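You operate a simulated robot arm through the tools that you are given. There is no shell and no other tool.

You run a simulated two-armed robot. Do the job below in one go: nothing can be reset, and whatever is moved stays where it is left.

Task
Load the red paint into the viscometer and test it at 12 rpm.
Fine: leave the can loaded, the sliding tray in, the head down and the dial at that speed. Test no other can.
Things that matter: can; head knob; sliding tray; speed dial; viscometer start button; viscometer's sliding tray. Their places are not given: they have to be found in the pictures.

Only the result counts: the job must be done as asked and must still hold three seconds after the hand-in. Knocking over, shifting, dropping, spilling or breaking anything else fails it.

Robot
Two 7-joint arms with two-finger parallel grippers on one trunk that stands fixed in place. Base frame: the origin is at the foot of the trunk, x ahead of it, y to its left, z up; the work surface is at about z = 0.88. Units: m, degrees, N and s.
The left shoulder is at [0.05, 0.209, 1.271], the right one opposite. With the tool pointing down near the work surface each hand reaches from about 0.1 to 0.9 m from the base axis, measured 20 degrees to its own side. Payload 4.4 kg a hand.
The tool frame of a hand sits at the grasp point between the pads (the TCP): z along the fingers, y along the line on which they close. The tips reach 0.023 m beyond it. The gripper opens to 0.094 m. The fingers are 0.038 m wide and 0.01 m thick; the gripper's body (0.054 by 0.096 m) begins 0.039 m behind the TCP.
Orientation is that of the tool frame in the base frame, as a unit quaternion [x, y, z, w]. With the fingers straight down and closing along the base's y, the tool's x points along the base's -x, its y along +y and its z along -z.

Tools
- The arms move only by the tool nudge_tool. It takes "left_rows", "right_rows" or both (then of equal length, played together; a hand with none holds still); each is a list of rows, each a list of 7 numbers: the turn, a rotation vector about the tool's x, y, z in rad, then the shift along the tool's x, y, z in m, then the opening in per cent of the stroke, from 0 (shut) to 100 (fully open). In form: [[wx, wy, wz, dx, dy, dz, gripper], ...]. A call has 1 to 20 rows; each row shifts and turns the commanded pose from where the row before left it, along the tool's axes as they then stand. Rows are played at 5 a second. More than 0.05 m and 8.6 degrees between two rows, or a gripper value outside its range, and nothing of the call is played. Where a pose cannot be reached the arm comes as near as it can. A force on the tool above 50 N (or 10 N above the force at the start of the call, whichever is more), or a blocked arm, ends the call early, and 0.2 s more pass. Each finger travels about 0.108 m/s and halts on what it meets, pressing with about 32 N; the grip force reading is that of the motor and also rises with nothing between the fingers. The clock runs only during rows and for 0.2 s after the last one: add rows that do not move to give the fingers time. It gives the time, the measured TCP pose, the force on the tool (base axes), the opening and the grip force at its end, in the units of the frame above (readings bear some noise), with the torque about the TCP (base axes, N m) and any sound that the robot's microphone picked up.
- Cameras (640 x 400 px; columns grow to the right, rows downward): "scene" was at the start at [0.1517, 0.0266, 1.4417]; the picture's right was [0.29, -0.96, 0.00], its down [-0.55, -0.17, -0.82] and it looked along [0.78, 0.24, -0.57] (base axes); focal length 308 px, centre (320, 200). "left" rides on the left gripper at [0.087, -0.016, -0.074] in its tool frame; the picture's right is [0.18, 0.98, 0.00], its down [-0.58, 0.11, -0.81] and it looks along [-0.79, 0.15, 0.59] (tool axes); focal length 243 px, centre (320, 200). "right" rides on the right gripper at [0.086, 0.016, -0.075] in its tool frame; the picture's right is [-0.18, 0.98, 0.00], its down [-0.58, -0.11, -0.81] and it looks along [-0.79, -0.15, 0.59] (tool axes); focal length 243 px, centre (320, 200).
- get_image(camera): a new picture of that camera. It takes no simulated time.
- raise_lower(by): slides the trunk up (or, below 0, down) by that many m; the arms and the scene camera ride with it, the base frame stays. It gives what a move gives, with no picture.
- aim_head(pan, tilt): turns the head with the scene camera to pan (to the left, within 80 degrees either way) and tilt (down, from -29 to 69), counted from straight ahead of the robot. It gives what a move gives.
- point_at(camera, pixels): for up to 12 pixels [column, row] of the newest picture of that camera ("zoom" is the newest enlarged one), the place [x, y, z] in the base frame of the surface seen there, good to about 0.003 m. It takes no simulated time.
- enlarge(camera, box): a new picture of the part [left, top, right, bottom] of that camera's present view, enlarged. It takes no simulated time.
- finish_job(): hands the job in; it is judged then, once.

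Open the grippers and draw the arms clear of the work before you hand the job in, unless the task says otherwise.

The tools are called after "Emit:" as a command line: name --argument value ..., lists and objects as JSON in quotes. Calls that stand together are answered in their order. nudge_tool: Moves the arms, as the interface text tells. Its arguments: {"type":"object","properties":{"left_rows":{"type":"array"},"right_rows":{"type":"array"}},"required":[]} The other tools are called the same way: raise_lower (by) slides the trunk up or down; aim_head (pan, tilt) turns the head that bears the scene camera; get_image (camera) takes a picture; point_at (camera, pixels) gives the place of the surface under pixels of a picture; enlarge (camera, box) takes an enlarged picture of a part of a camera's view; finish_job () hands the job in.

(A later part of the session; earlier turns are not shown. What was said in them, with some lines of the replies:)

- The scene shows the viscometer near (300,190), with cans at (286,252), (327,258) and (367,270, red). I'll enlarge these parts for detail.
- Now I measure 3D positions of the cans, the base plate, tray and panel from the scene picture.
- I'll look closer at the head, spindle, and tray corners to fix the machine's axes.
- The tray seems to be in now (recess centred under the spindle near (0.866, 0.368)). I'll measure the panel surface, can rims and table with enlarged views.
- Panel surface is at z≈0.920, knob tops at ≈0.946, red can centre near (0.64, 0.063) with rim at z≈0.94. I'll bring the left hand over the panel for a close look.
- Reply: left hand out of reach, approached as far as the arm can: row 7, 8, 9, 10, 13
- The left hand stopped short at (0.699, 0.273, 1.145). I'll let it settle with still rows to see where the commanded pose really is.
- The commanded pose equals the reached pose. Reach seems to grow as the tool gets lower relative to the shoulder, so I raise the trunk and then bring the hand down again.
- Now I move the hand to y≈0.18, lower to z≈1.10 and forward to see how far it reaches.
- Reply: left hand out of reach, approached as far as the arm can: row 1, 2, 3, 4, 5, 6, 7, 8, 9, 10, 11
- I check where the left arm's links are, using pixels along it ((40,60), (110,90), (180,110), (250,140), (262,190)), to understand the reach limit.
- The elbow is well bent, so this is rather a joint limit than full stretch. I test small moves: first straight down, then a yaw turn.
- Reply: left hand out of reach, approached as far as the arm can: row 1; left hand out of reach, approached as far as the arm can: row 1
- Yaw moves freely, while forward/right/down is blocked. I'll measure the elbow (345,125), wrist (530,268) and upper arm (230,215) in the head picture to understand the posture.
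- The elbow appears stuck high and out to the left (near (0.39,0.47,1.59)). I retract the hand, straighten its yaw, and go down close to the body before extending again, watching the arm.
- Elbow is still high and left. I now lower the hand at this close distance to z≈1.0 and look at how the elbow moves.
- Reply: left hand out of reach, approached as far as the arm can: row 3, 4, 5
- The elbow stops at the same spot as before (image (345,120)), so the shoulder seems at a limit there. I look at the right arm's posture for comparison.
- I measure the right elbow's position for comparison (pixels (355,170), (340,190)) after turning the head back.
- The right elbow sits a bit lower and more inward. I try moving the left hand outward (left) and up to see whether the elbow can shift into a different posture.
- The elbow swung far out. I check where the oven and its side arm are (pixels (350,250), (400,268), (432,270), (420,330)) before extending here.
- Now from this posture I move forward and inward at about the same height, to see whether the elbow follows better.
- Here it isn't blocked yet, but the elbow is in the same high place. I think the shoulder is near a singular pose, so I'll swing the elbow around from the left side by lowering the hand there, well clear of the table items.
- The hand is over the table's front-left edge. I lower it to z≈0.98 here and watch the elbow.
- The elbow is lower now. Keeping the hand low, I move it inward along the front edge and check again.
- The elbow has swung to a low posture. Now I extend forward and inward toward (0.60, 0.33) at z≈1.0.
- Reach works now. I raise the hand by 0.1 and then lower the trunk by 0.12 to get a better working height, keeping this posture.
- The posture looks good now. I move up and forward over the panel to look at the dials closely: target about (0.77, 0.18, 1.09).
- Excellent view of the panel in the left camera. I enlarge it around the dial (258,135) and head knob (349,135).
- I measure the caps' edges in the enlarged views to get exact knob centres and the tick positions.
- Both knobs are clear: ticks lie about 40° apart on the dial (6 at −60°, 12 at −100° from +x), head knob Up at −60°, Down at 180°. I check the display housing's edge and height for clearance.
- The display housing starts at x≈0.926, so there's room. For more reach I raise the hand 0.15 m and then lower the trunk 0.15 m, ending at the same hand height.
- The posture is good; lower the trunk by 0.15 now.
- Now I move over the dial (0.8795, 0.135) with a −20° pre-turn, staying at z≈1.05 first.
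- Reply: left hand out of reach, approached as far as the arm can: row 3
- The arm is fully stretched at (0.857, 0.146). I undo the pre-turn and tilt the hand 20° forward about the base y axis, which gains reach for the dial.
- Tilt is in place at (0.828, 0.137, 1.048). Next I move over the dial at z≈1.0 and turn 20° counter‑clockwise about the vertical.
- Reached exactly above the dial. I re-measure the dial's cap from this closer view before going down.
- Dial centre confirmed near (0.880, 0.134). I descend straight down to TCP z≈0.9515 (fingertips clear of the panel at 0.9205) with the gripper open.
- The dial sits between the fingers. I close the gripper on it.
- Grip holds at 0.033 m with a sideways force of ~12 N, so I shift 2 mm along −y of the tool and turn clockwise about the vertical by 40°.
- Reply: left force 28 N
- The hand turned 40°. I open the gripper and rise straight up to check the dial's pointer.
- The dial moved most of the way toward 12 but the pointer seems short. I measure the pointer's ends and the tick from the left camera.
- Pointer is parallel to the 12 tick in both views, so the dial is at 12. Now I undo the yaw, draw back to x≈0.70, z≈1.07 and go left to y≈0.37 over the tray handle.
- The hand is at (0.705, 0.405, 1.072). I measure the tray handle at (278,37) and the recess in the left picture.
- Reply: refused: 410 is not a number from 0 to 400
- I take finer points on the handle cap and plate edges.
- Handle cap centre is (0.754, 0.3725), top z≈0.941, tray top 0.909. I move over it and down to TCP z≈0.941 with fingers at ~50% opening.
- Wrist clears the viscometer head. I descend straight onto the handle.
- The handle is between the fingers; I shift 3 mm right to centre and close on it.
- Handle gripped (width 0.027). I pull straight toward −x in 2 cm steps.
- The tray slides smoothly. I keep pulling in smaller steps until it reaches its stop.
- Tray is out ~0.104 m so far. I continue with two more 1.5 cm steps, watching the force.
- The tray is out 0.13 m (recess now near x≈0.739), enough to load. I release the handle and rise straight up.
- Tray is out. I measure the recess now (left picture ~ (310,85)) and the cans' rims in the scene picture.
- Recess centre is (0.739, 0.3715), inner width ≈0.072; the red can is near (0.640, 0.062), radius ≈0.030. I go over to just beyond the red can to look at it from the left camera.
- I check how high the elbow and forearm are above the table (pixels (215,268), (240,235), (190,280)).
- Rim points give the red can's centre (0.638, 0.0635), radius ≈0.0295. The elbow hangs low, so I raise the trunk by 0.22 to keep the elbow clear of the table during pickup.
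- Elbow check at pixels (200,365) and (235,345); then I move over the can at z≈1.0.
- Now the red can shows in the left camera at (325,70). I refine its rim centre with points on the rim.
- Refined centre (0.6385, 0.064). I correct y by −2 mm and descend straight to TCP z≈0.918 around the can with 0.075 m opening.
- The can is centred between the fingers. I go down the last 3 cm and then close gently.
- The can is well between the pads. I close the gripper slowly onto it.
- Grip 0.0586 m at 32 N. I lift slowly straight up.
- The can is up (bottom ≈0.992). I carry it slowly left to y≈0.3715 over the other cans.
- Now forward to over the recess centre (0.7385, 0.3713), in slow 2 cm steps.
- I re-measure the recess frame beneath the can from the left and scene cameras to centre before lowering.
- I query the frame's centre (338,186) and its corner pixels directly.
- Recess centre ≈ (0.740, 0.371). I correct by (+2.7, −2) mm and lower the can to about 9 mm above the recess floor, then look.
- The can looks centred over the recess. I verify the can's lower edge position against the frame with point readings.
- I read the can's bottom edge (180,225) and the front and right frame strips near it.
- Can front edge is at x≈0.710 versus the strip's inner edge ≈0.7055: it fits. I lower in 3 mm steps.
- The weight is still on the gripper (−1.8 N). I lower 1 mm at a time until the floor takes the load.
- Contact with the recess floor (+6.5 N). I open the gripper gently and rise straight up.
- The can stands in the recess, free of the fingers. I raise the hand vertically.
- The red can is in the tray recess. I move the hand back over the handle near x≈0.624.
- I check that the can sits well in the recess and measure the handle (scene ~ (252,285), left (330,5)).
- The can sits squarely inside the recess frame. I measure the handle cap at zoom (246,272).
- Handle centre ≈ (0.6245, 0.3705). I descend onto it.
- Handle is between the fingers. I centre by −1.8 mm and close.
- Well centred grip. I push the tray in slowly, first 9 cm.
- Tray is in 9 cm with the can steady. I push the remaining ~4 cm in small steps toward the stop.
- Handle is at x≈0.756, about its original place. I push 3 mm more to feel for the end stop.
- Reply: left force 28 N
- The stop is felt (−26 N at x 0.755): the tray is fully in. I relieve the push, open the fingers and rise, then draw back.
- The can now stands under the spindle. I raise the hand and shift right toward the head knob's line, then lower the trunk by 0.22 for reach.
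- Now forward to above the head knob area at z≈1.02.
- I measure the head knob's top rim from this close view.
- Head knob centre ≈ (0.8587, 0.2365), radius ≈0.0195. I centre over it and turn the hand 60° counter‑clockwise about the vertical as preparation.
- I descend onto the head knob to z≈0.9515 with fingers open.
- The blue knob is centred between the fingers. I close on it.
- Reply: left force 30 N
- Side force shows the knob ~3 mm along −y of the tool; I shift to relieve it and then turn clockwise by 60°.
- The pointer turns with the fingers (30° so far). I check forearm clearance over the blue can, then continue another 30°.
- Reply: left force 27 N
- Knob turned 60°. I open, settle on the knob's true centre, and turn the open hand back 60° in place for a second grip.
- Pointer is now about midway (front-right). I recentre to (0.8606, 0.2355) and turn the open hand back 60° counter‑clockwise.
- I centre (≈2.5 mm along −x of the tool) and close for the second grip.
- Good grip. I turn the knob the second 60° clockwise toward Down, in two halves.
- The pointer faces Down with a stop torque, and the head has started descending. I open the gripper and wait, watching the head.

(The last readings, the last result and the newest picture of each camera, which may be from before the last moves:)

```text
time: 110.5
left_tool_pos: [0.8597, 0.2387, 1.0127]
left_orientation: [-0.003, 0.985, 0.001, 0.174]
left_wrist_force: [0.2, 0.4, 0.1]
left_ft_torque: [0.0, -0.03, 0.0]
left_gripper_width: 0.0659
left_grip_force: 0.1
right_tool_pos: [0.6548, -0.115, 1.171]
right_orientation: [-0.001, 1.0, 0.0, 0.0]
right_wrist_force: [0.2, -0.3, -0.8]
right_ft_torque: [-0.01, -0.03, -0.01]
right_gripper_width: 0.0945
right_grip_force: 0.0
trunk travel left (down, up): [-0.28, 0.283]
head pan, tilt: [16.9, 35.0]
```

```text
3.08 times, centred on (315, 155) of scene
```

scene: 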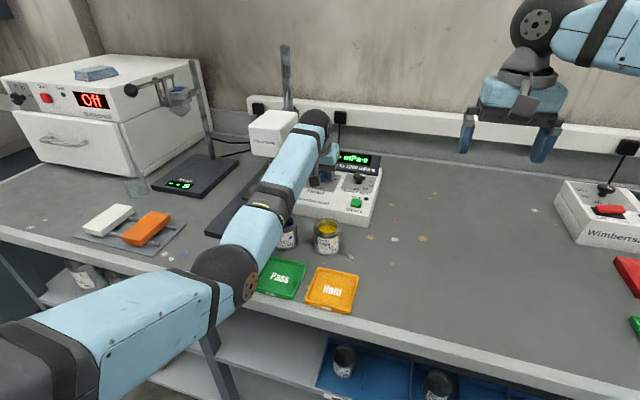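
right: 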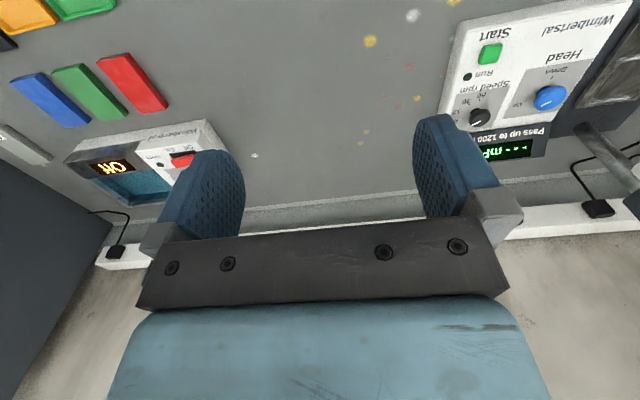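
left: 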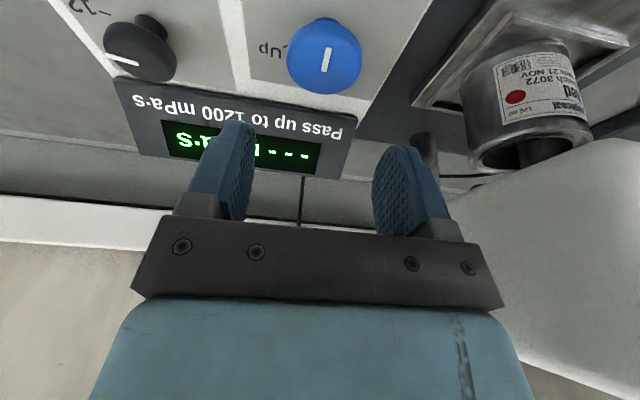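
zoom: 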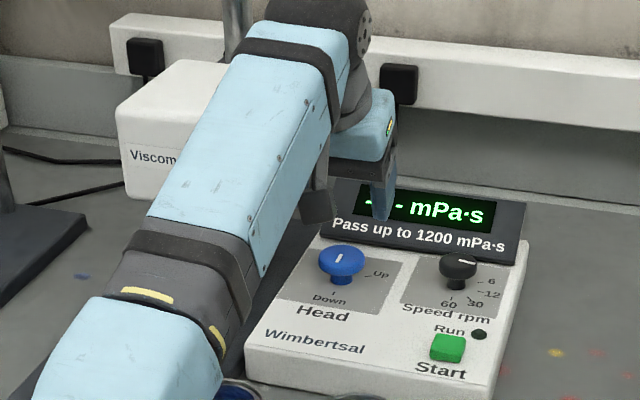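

Head is down with the spindle in the can and the knob at Down. Now I move to above the Start button, untilt the hand and close the fingers.

Emit:
nudge_tool --left_rows '[[0, 0, 0, 0.0174, -0.0293, -0.0143, 70], [0, 0, 0, 0.0174, -0.0293, -0.0143, 40], [0, 0, 0, 0.0174, -0.0293, -0.0143, 10], [0, 0, 0, 0.0174, -0.0293, -0.0143, 0], [0, 0.117, 0, 0, 0, 0, 0], [0, 0.117, 0, 0, 0, 0, 0], [0, 0.116, 0, 0, 0, 0, 0], [0, 0, 0, 0, 0, 0, 0]]'

Emit:
get_image --camera "left"

Emit:
get_image --camera "scene"

```text
time: 112.3
left_tool_pos: [0.7761, 0.1194, 1.0398]
left_orientation: [-0.003, 1.0, -0.001, 0.0]
left_wrist_force: [0.5, 0.7, -0.4]
left_ft_torque: [-0.03, -0.01, 0.01]
left_gripper_width: 0.0001
left_grip_force: 31.9
right_tool_pos: [0.6541, -0.1148, 1.1701]
right_orientation: [-0.001, 1.0, -0.001, 0.001]
right_wrist_force: [-0.8, 1.1, -0.1]
right_ft_torque: [-0.05, -0.04, 0.01]
right_gripper_width: 0.094
right_grip_force: 0.1
trunk travel left (down, up): [-0.28, 0.283]
head pan, tilt: [16.9, 35.0]
```

```text
taken
```

left: 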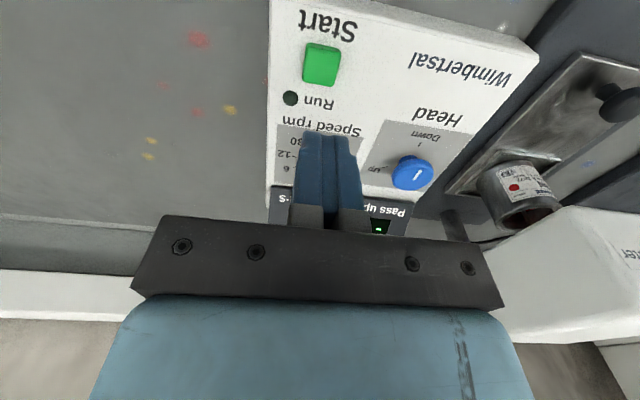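

```text
taken
```

scene: 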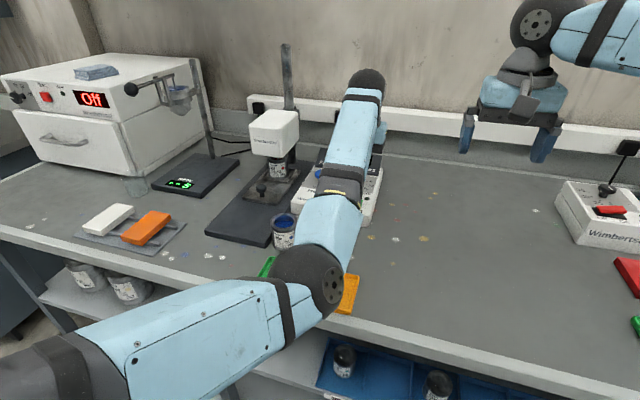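

I check the elbow/forearm heights and the viscometer state before pressing.

Emit:
point_at --camera "scene" --pixels '[[300, 265], [325, 290], [300, 300], [330, 225], [340, 190], [250, 310], [345, 270]]'

Emit:
enlarge --camera "scene" --box '[230, 90, 330, 210]'

Emit:
point_at --camera "left" --pixels '[[322, 65], [306, 65], [338, 65], [322, 46], [322, 83], [291, 98], [300, 90]]'

Emit:
enlarge --camera "left" --box '[440, 60, 640, 260]'

```text
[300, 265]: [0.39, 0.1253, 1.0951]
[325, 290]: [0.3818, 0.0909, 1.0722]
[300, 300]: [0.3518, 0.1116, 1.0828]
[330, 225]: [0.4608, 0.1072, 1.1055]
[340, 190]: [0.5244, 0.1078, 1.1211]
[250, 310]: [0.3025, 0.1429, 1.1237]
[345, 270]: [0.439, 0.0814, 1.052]
```

```text
3.33 times, centred on (280, 150) of scene
```

zoom: 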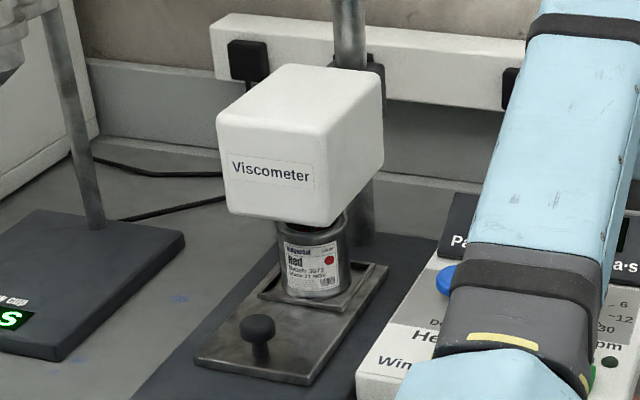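

```text
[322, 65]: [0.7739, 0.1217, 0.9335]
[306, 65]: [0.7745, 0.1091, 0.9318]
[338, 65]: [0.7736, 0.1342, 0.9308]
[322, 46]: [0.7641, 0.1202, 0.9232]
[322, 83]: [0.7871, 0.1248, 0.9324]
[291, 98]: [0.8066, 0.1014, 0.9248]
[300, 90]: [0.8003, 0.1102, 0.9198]
```

```text
2.00 times, centred on (540, 160) of left
```

zoom: 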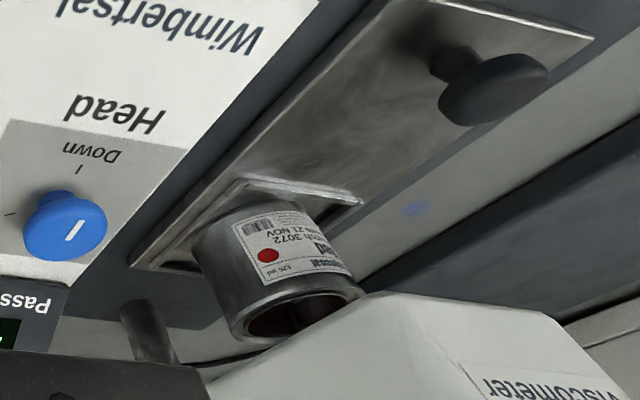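

Head is down over the can. Button top centre is ≈ (0.774, 0.1217, 0.932). I raise the trunk 0.1 so the elbow stays high, then lower the hand over the button.

Emit:
raise_lower --by 0.1

Emit:
nudge_tool --left_rows '[[0, 0, 0, 0.001, 0.0012, 0.04, 0], [0, 0, 0, 0.001, 0.0012, 0.04, 0], [0, 0, 0, 0, 0, 0.04, 0], [0, 0, 0, 0, 0, 0.03, 0], [0, 0, 0, 0, 0, 0, 0]]'

Emit:
get_image --camera "left"

Emit:
get_image --camera "scene"

```text
time: 113.7
left_tool_pos: [0.7771, 0.1186, 1.1404]
left_orientation: [-0.004, 1.0, 0.0, 0.001]
left_wrist_force: [0.3, 0.5, 0.7]
left_ft_torque: [0.03, -0.01, -0.01]
left_gripper_width: 0.0
left_grip_force: 31.2
right_tool_pos: [0.6555, -0.1157, 1.2703]
right_orientation: [0.0, 1.0, 0.0, 0.0]
right_wrist_force: [-0.6, -0.2, 0.5]
right_ft_torque: [0.02, 0.0, -0.03]
right_gripper_width: 0.0936
right_grip_force: 0.2
trunk travel left (down, up): [-0.38, 0.183]
head pan, tilt: [16.9, 35.0]
```

```text
time: 114.8
left_tool_pos: [0.7762, 0.1227, 0.9902]
left_orientation: [-0.003, 1.0, 0.0, 0.001]
left_wrist_force: [0.9, -0.1, -0.7]
left_ft_torque: [0.01, 0.01, 0.04]
left_gripper_width: 0.0
left_grip_force: 32.0
right_tool_pos: [0.6543, -0.1152, 1.2716]
right_orientation: [0.0, 1.0, 0.0, 0.0]
right_wrist_force: [-0.6, -0.4, -0.1]
right_ft_torque: [0.0, 0.01, 0.01]
right_gripper_width: 0.0938
right_grip_force: 0.1
trunk travel left (down, up): [-0.38, 0.183]
head pan, tilt: [16.9, 35.0]
```

```text
taken
```

left: 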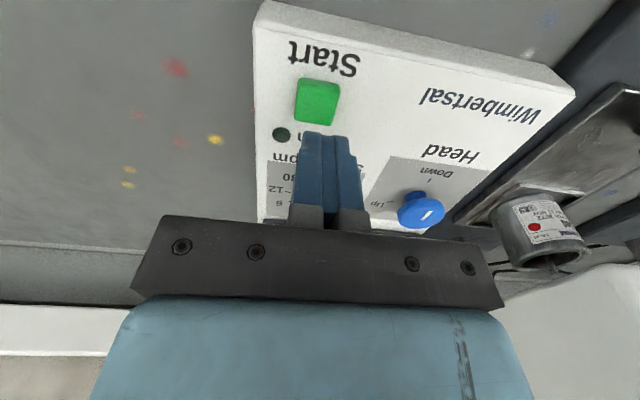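

```text
taken
```

scene: 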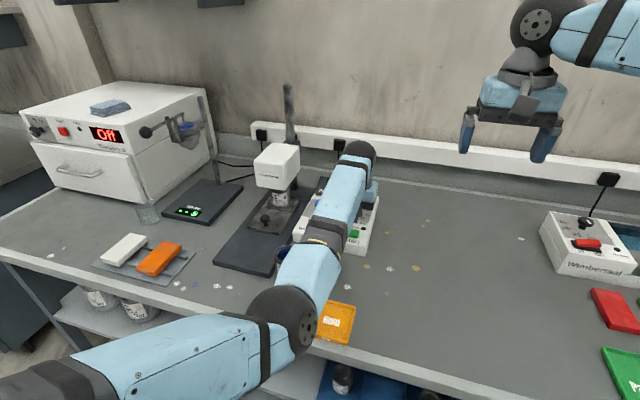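

Before pressing Start I verify the dial setting with the right-hand camera, which sees the panel.

Emit:
get_image --camera "right"

Emit:
enlarge --camera "right" --box '[440, 70, 560, 150]'

```text
taken
```

right: 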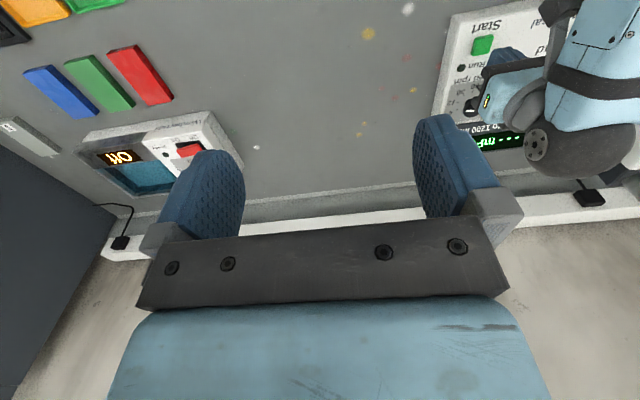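

```text
5.00 times, centred on (500, 110) of right
```

zoom: 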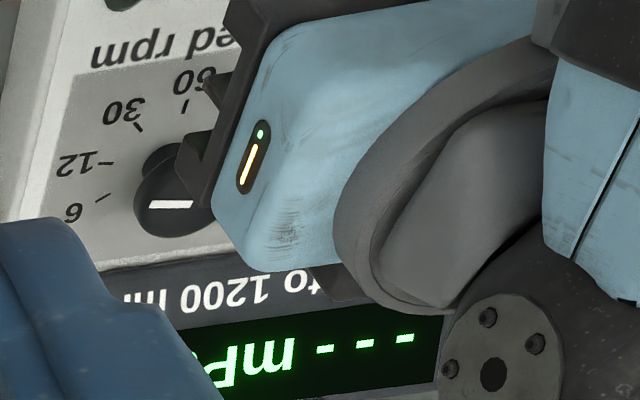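

The pointer is parallel to the 12 tick in this view as well, so the dial is right. I lower to just above the button.

Emit:
nudge_tool --left_rows '[[0, 0, 0, 0.0012, -0.0008, 0.015, 0], [0, 0, 0, 0, 0, 0.015, 0], [0, 0, 0, 0, 0, 0, 0]]'

Emit:
enlarge --camera "right" --box '[440, 10, 560, 110]'

```text
time: 115.7
left_tool_pos: [0.7756, 0.1219, 0.9588]
left_orientation: [-0.004, 1.0, 0.001, 0.002]
left_wrist_force: [1.0, 0.3, 0.6]
left_ft_torque: [-0.04, 0.0, -0.02]
left_gripper_width: 0.0
left_grip_force: 31.7
right_tool_pos: [0.6549, -0.1152, 1.2714]
right_orientation: [-0.001, 1.0, 0.0, 0.0]
right_wrist_force: [-0.8, 0.3, 0.0]
right_ft_torque: [0.0, -0.03, -0.02]
right_gripper_width: 0.094
right_grip_force: 0.1
trunk travel left (down, up): [-0.38, 0.183]
head pan, tilt: [16.9, 35.0]
```

```text
4.00 times, centred on (500, 60) of right
```

zoom: 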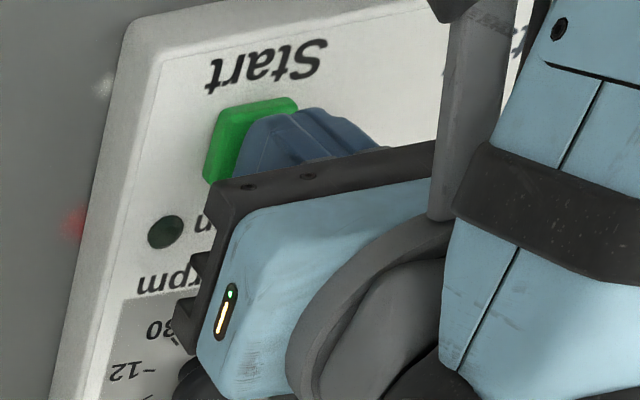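

Fingertips are just above the green button. I press down in 2 mm steps.

Emit:
nudge_tool --left_rows '[[0, 0, 0, 0, 0, 0.002, 0], [0, 0, 0, 0, 0, 0.002, 0], [0, 0, 0, 0, 0, 0.002, 0], [0, 0, 0, 0, 0, 0, 0]]'

Emit:
enlarge --camera "right" --box '[440, 10, 560, 170]'

```text
time: 116.7
left_tool_pos: [0.7726, 0.1212, 0.954]
left_orientation: [-0.004, 1.0, 0.0, 0.001]
left_wrist_force: [-0.7, 0.2, 0.9]
left_ft_torque: [-0.01, -0.01, -0.03]
left_gripper_width: 0.0001
left_grip_force: 32.2
right_tool_pos: [0.6549, -0.1148, 1.2713]
right_orientation: [0.0, 1.0, -0.001, -0.001]
right_wrist_force: [0.8, 0.0, 0.0]
right_ft_torque: [-0.01, -0.01, -0.01]
right_gripper_width: 0.0942
right_grip_force: 0.0
trunk travel left (down, up): [-0.38, 0.183]
head pan, tilt: [16.9, 35.0]
```

```text
2.50 times, centred on (500, 90) of right
```

zoom: 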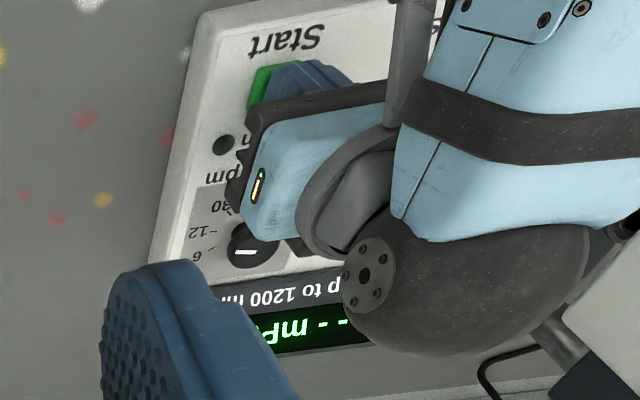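

No contact force yet; I continue down.

Emit:
nudge_tool --left_rows '[[0, 0, 0, 0, 0, 0.0015, 0], [0, 0, 0, 0, 0, 0.0015, 0], [0, 0, 0, 0, 0, 0.0015, 0], [0, 0, 0, 0, 0, 0, 0]]'

Emit:
enlarge --camera "right" --box '[440, 10, 560, 170]'

```text
time: 117.7
left_tool_pos: [0.7725, 0.1209, 0.9488]
left_orientation: [-0.004, 1.0, 0.0, 0.002]
left_wrist_force: [1.2, 0.3, 2.2]
left_ft_torque: [0.04, 0.0, 0.01]
left_gripper_width: 0.0003
left_grip_force: 32.2
right_tool_pos: [0.6547, -0.1156, 1.2718]
right_orientation: [0.0, 1.0, 0.0, 0.0]
right_wrist_force: [0.5, 0.9, -0.2]
right_ft_torque: [-0.01, -0.05, 0.0]
right_gripper_width: 0.0942
right_grip_force: 0.1
trunk travel left (down, up): [-0.38, 0.183]
head pan, tilt: [16.9, 35.0]
heard: click
```

```text
2.50 times, centred on (500, 90) of right
```

zoom: 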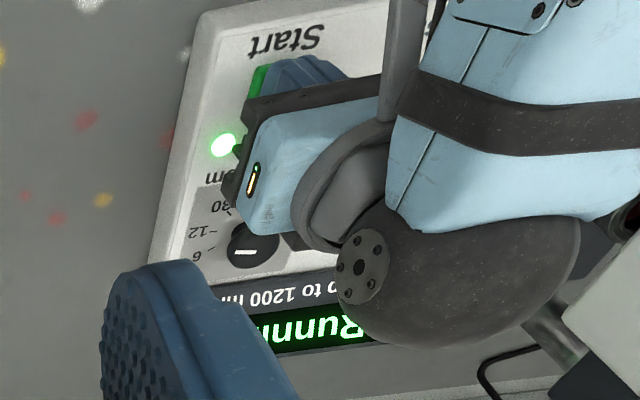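

A click: the Run lamp is lit and the display says "Running". I lift off the button gently and wait.

Emit:
nudge_tool --left_rows '[[0, 0, 0, 0, 0, -0.01, 0], [0, 0, 0, 0, 0, -0.03, 0], [0, 0, 0, 0, 0, -0.04, 0], [0, 0, 0, 0, 0, -0.04, 0], [0, 0, 0, 0, 0, 0, 0]]'

Emit:
enlarge --camera "right" --box '[440, 10, 560, 170]'

Emit:
get_image --camera "left"

Emit:
get_image --camera "scene"

```text
time: 118.8
left_tool_pos: [0.7736, 0.1202, 1.0679]
left_orientation: [-0.003, 1.0, -0.001, 0.001]
left_wrist_force: [-0.8, 0.1, 0.2]
left_ft_torque: [0.02, 0.01, -0.01]
left_gripper_width: 0.0
left_grip_force: 31.7
right_tool_pos: [0.6551, -0.1162, 1.2714]
right_orientation: [0.0, 1.0, 0.0, 0.0]
right_wrist_force: [0.7, -0.2, -0.5]
right_ft_torque: [0.03, -0.01, 0.02]
right_gripper_width: 0.0943
right_grip_force: 0.1
trunk travel left (down, up): [-0.38, 0.183]
head pan, tilt: [16.9, 35.0]
```

```text
2.50 times, centred on (500, 90) of right
```

zoom: 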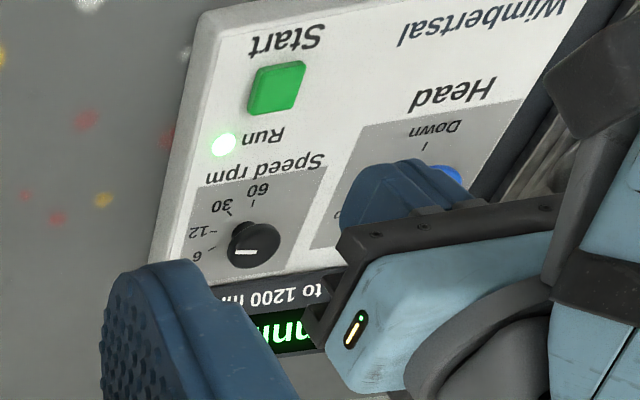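

```text
taken
```

left: 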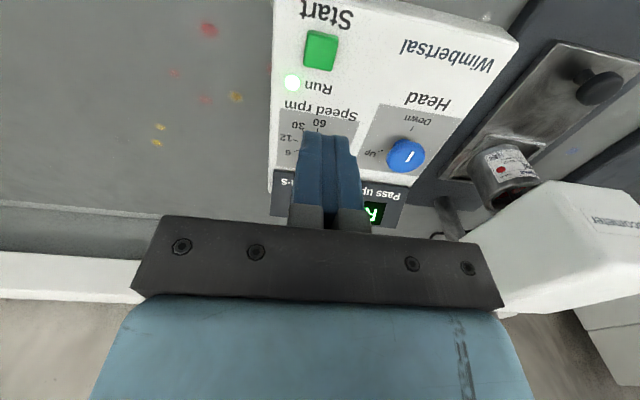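

```text
taken
```

scene: 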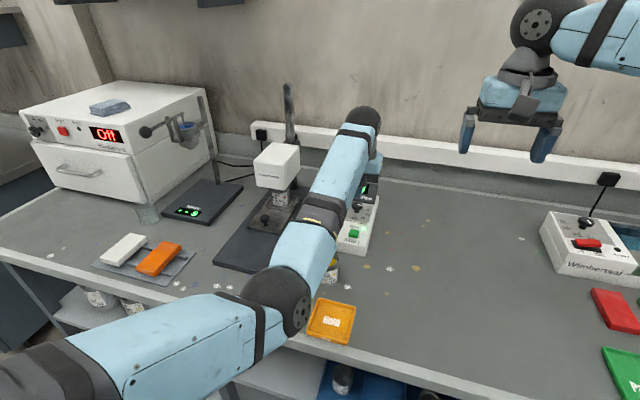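

The test is running. I raise the trunk to lift the arm clear, open the gripper and draw the hand back from the work.

Emit:
raise_lower --by 0.17

Emit:
nudge_tool --left_rows '[[0, 0, 0, 0.03, 0.01, -0.01, 30], [0, 0, 0, 0.035, 0.01, -0.01, 60], [0, 0, 0, 0.035, 0.01, 0, 100], [0, 0, 0, 0.035, 0.01, 0, 100], [0, 0, 0, 0.035, 0.01, 0, 100], [0, 0, 0, 0.035, 0.01, 0, 100], [0, 0, 0, 0, 0, 0, 100]]'

Emit:
get_image --camera "scene"

Emit:
enlarge --camera "scene" --box '[220, 170, 400, 330]'

```text
time: 120.8
left_tool_pos: [0.7735, 0.1193, 1.2386]
left_orientation: [-0.003, 1.0, 0.0, 0.001]
left_wrist_force: [-0.1, 0.1, 0.0]
left_ft_torque: [-0.03, 0.01, 0.01]
left_gripper_width: 0.0
left_grip_force: 31.7
right_tool_pos: [0.6544, -0.1153, 1.4406]
right_orientation: [0.0, 1.0, 0.0, 0.0]
right_wrist_force: [0.2, 0.0, 0.8]
right_ft_torque: [0.01, 0.0, -0.02]
right_gripper_width: 0.094
right_grip_force: 0.0
trunk travel left (down, up): [-0.55, 0.013]
head pan, tilt: [16.9, 35.0]
```

```text
time: 122.6
left_tool_pos: [0.6815, 0.2367, 1.1879]
left_orientation: [-0.032, 0.999, 0.03, 0.019]
left_wrist_force: [-0.6, 0.1, -0.1]
left_ft_torque: [0.02, 0.02, -0.01]
left_gripper_width: 0.094
left_grip_force: 0.0
left hand out of reach, approached as far as the arm can: row 2, 3, 4, 5, 6
right_tool_pos: [0.6551, -0.1153, 1.4401]
right_orientation: [0.001, 1.0, -0.001, 0.0]
right_wrist_force: [-0.8, 1.1, 1.1]
right_ft_torque: [0.02, -0.03, -0.01]
right_gripper_width: 0.0941
right_grip_force: 0.1
trunk travel left (down, up): [-0.55, 0.013]
head pan, tilt: [16.9, 35.0]
stopped in row 7 (left hand): the arm was blocked; the commanded pose is now the measured one
```

```text
taken
```

scene: 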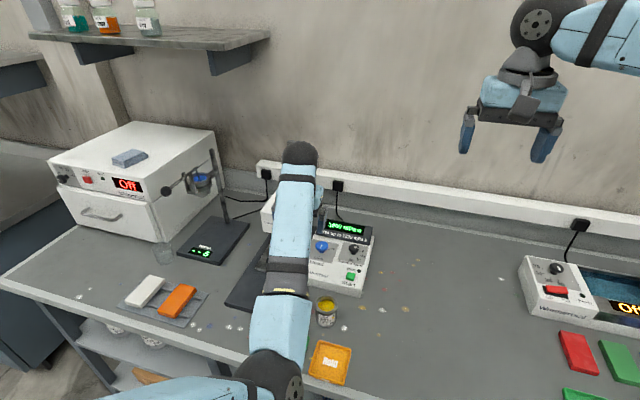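

```text
2.50 times, centred on (310, 250) of scene
```

zoom: 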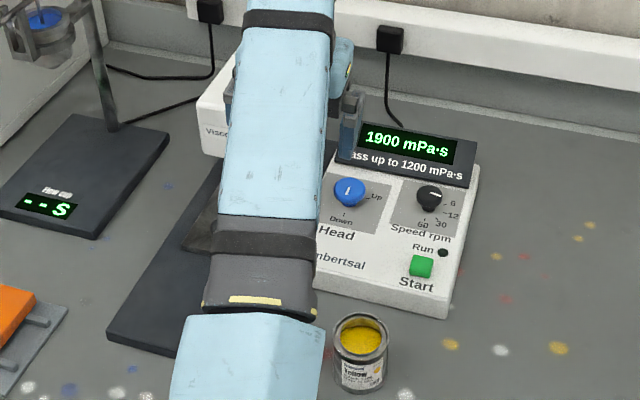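

The display reads 1900 mPa·s: the test is done. The arm reported being blocked, so I look at the elbow region before moving any more.

Emit:
point_at --camera "scene" --pixels '[[260, 375], [290, 380], [280, 330], [290, 250], [300, 160], [180, 390]]'

Emit:
aim_head --pan 30 --tilt 60

Emit:
get_image --camera "scene"

Emit:
get_image --camera "right"

Emit:
get_image --camera "left"

```text
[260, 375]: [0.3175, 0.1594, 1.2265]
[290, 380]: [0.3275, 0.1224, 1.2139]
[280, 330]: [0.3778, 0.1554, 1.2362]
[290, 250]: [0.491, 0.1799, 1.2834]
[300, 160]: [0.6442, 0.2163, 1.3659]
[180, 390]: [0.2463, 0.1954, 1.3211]
```

```text
time: 123.5
left_tool_pos: [0.6815, 0.2365, 1.188]
left_orientation: [-0.03, 0.999, 0.03, 0.019]
left_wrist_force: [0.1, -0.2, -0.6]
left_ft_torque: [-0.01, -0.01, -0.02]
left_gripper_width: 0.0939
left_grip_force: 0.0
right_tool_pos: [0.6549, -0.1158, 1.4412]
right_orientation: [0.0, 1.0, 0.0, 0.0]
right_wrist_force: [-0.5, 0.1, -0.9]
right_ft_torque: [0.01, -0.02, 0.06]
right_gripper_width: 0.0941
right_grip_force: 0.0
trunk travel left (down, up): [-0.55, 0.013]
head pan, tilt: [30.0, 60.0]
```

```text
taken
```

scene: 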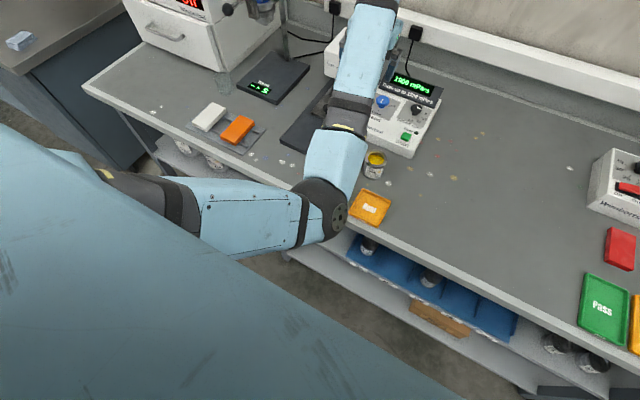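

```text
taken
```

right: 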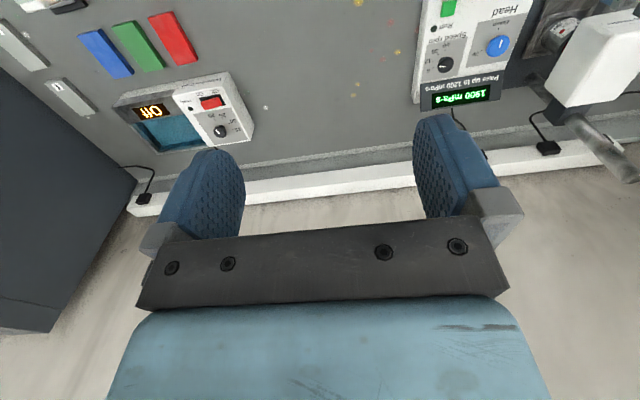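

```text
taken
```

left: 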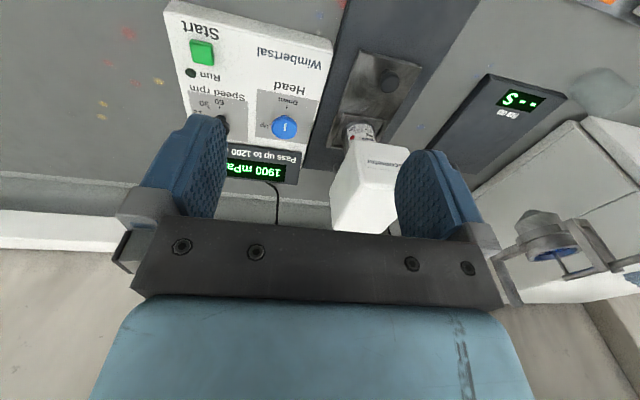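

The elbow is in front of the robot's own chest, away from the work; the hand hangs free at (0.68, 0.24, 1.19). I move it gently up, back and to the left, away from that crowding.

Emit:
nudge_tool --left_rows '[[0, 0, 0, 0.01, 0.025, -0.02, 100], [0, 0, 0, 0.015, 0.03, -0.02, 100], [0, 0, 0, 0.02, 0.03, -0.01, 100], [0, 0, 0, 0.02, 0.03, 0, 100], [0, 0, 0, 0, 0, 0, 100]]'

Emit:
get_image --camera "scene"

```text
time: 124.9
left_tool_pos: [0.6244, 0.3827, 1.2283]
left_orientation: [-0.046, 0.998, 0.048, 0.021]
left_wrist_force: [0.3, 0.4, -0.6]
left_ft_torque: [0.03, 0.03, -0.02]
left_gripper_width: 0.0943
left_grip_force: 0.1
left hand out of reach, approached as far as the arm can: row 2, 3
right_tool_pos: [0.6555, -0.115, 1.4409]
right_orientation: [0.0, 1.0, 0.0, 0.0]
right_wrist_force: [-0.6, -0.2, 0.2]
right_ft_torque: [-0.02, -0.04, -0.03]
right_gripper_width: 0.0939
right_grip_force: 0.1
trunk travel left (down, up): [-0.55, 0.013]
head pan, tilt: [30.0, 60.0]
stopped in row 5 (left hand): the arm was blocked; the commanded pose is now the measured one
```

```text
taken
```

scene: 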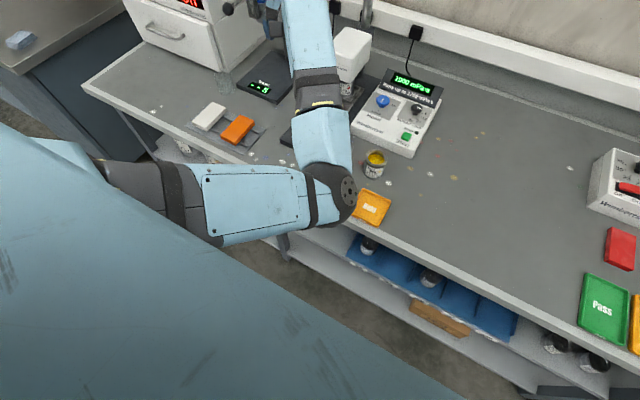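

The hand is now at (0.62, 0.38, 1.23), well above everything. I check the arm's height over the table and view the final state of the machine.

Emit:
point_at --camera "scene" --pixels '[[335, 190], [320, 150], [310, 60], [250, 210], [345, 215]]'

Emit:
aim_head --pan 16.9 --tilt 40

Emit:
get_image --camera "scene"

Emit:
get_image --camera "right"

Emit:
enlarge --camera "right" --box '[410, 0, 640, 150]'

Emit:
get_image --camera "left"

```text
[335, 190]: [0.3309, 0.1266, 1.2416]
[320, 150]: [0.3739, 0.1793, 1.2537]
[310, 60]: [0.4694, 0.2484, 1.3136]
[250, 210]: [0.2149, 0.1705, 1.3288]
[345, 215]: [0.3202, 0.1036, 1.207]
```

```text
time: 125.7
left_tool_pos: [0.6247, 0.3821, 1.228]
left_orientation: [-0.047, 0.997, 0.05, 0.021]
left_wrist_force: [0.0, 0.2, 0.3]
left_ft_torque: [-0.01, 0.05, -0.02]
left_gripper_width: 0.0939
left_grip_force: 0.0
right_tool_pos: [0.6545, -0.1157, 1.4416]
right_orientation: [0.0, 1.0, 0.0, 0.0]
right_wrist_force: [0.1, 1.3, -0.1]
right_ft_torque: [-0.01, 0.0, 0.02]
right_gripper_width: 0.0941
right_grip_force: 0.0
trunk travel left (down, up): [-0.55, 0.013]
head pan, tilt: [16.9, 40.0]
```

```text
taken
```

scene: 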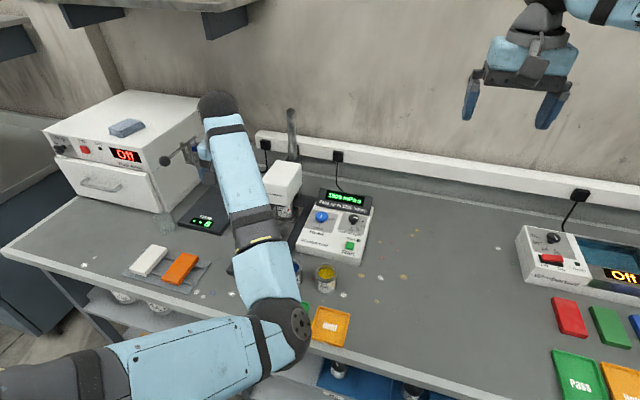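

```text
taken
```

right: 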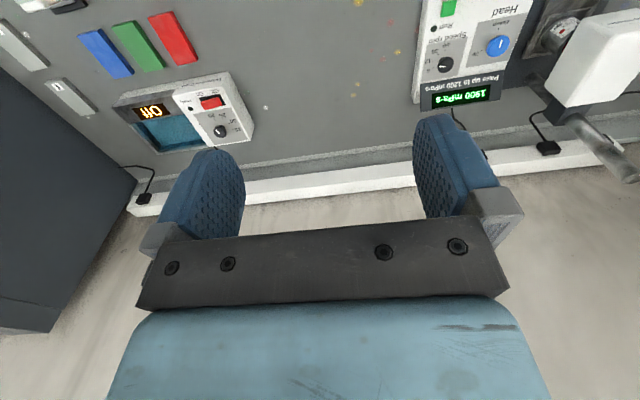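

```text
2.67 times, centred on (525, 75) of right
```

zoom: 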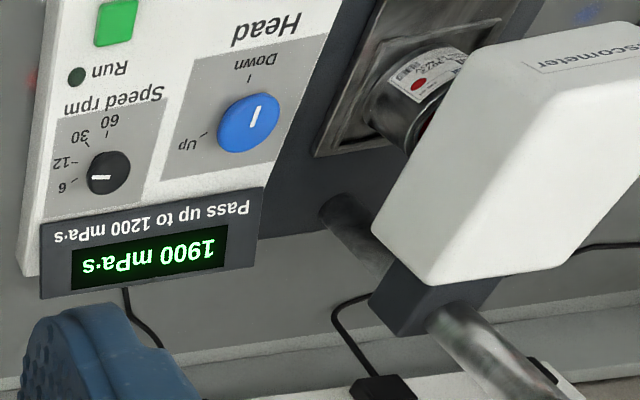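

```text
taken
```

left: 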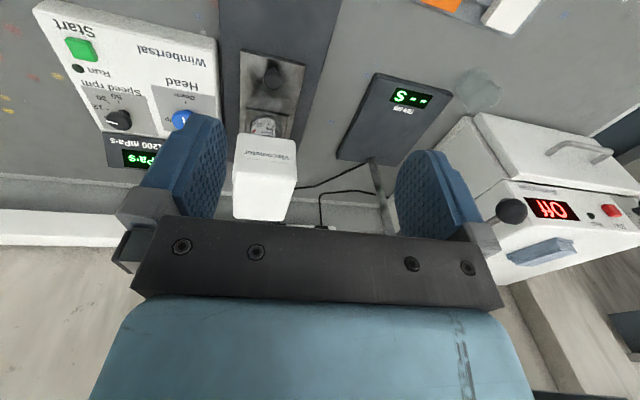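

The display shows 1900 mPa·s, with the dial at 12, the head down and the tray in with the red can. Both grippers are open and clear of the work. I hand the job in.

Emit:
finish_job

```text
The job is handed in.
```

The red paint was tested in the viscometer at 12 rpm, and the display reads **1900 mPa·s**. The panel is marked "Pass up to 1200 mPa·s", so this reading is above the printed limit.

I left it as you asked: the red can is loaded, the sliding tray is pushed in to its stop, the head is down and the dial is at 12. I tested no other can, and I saw nothing else knocked over or shifted in the pictures.

While I was drawing the left arm back at the end, it twice reported being blocked. The elbow was in front of the robot's own chest, well away from the bench, so I left the hand open and about 0.3 m above the tray. The job is handed in; I got no verdict back.
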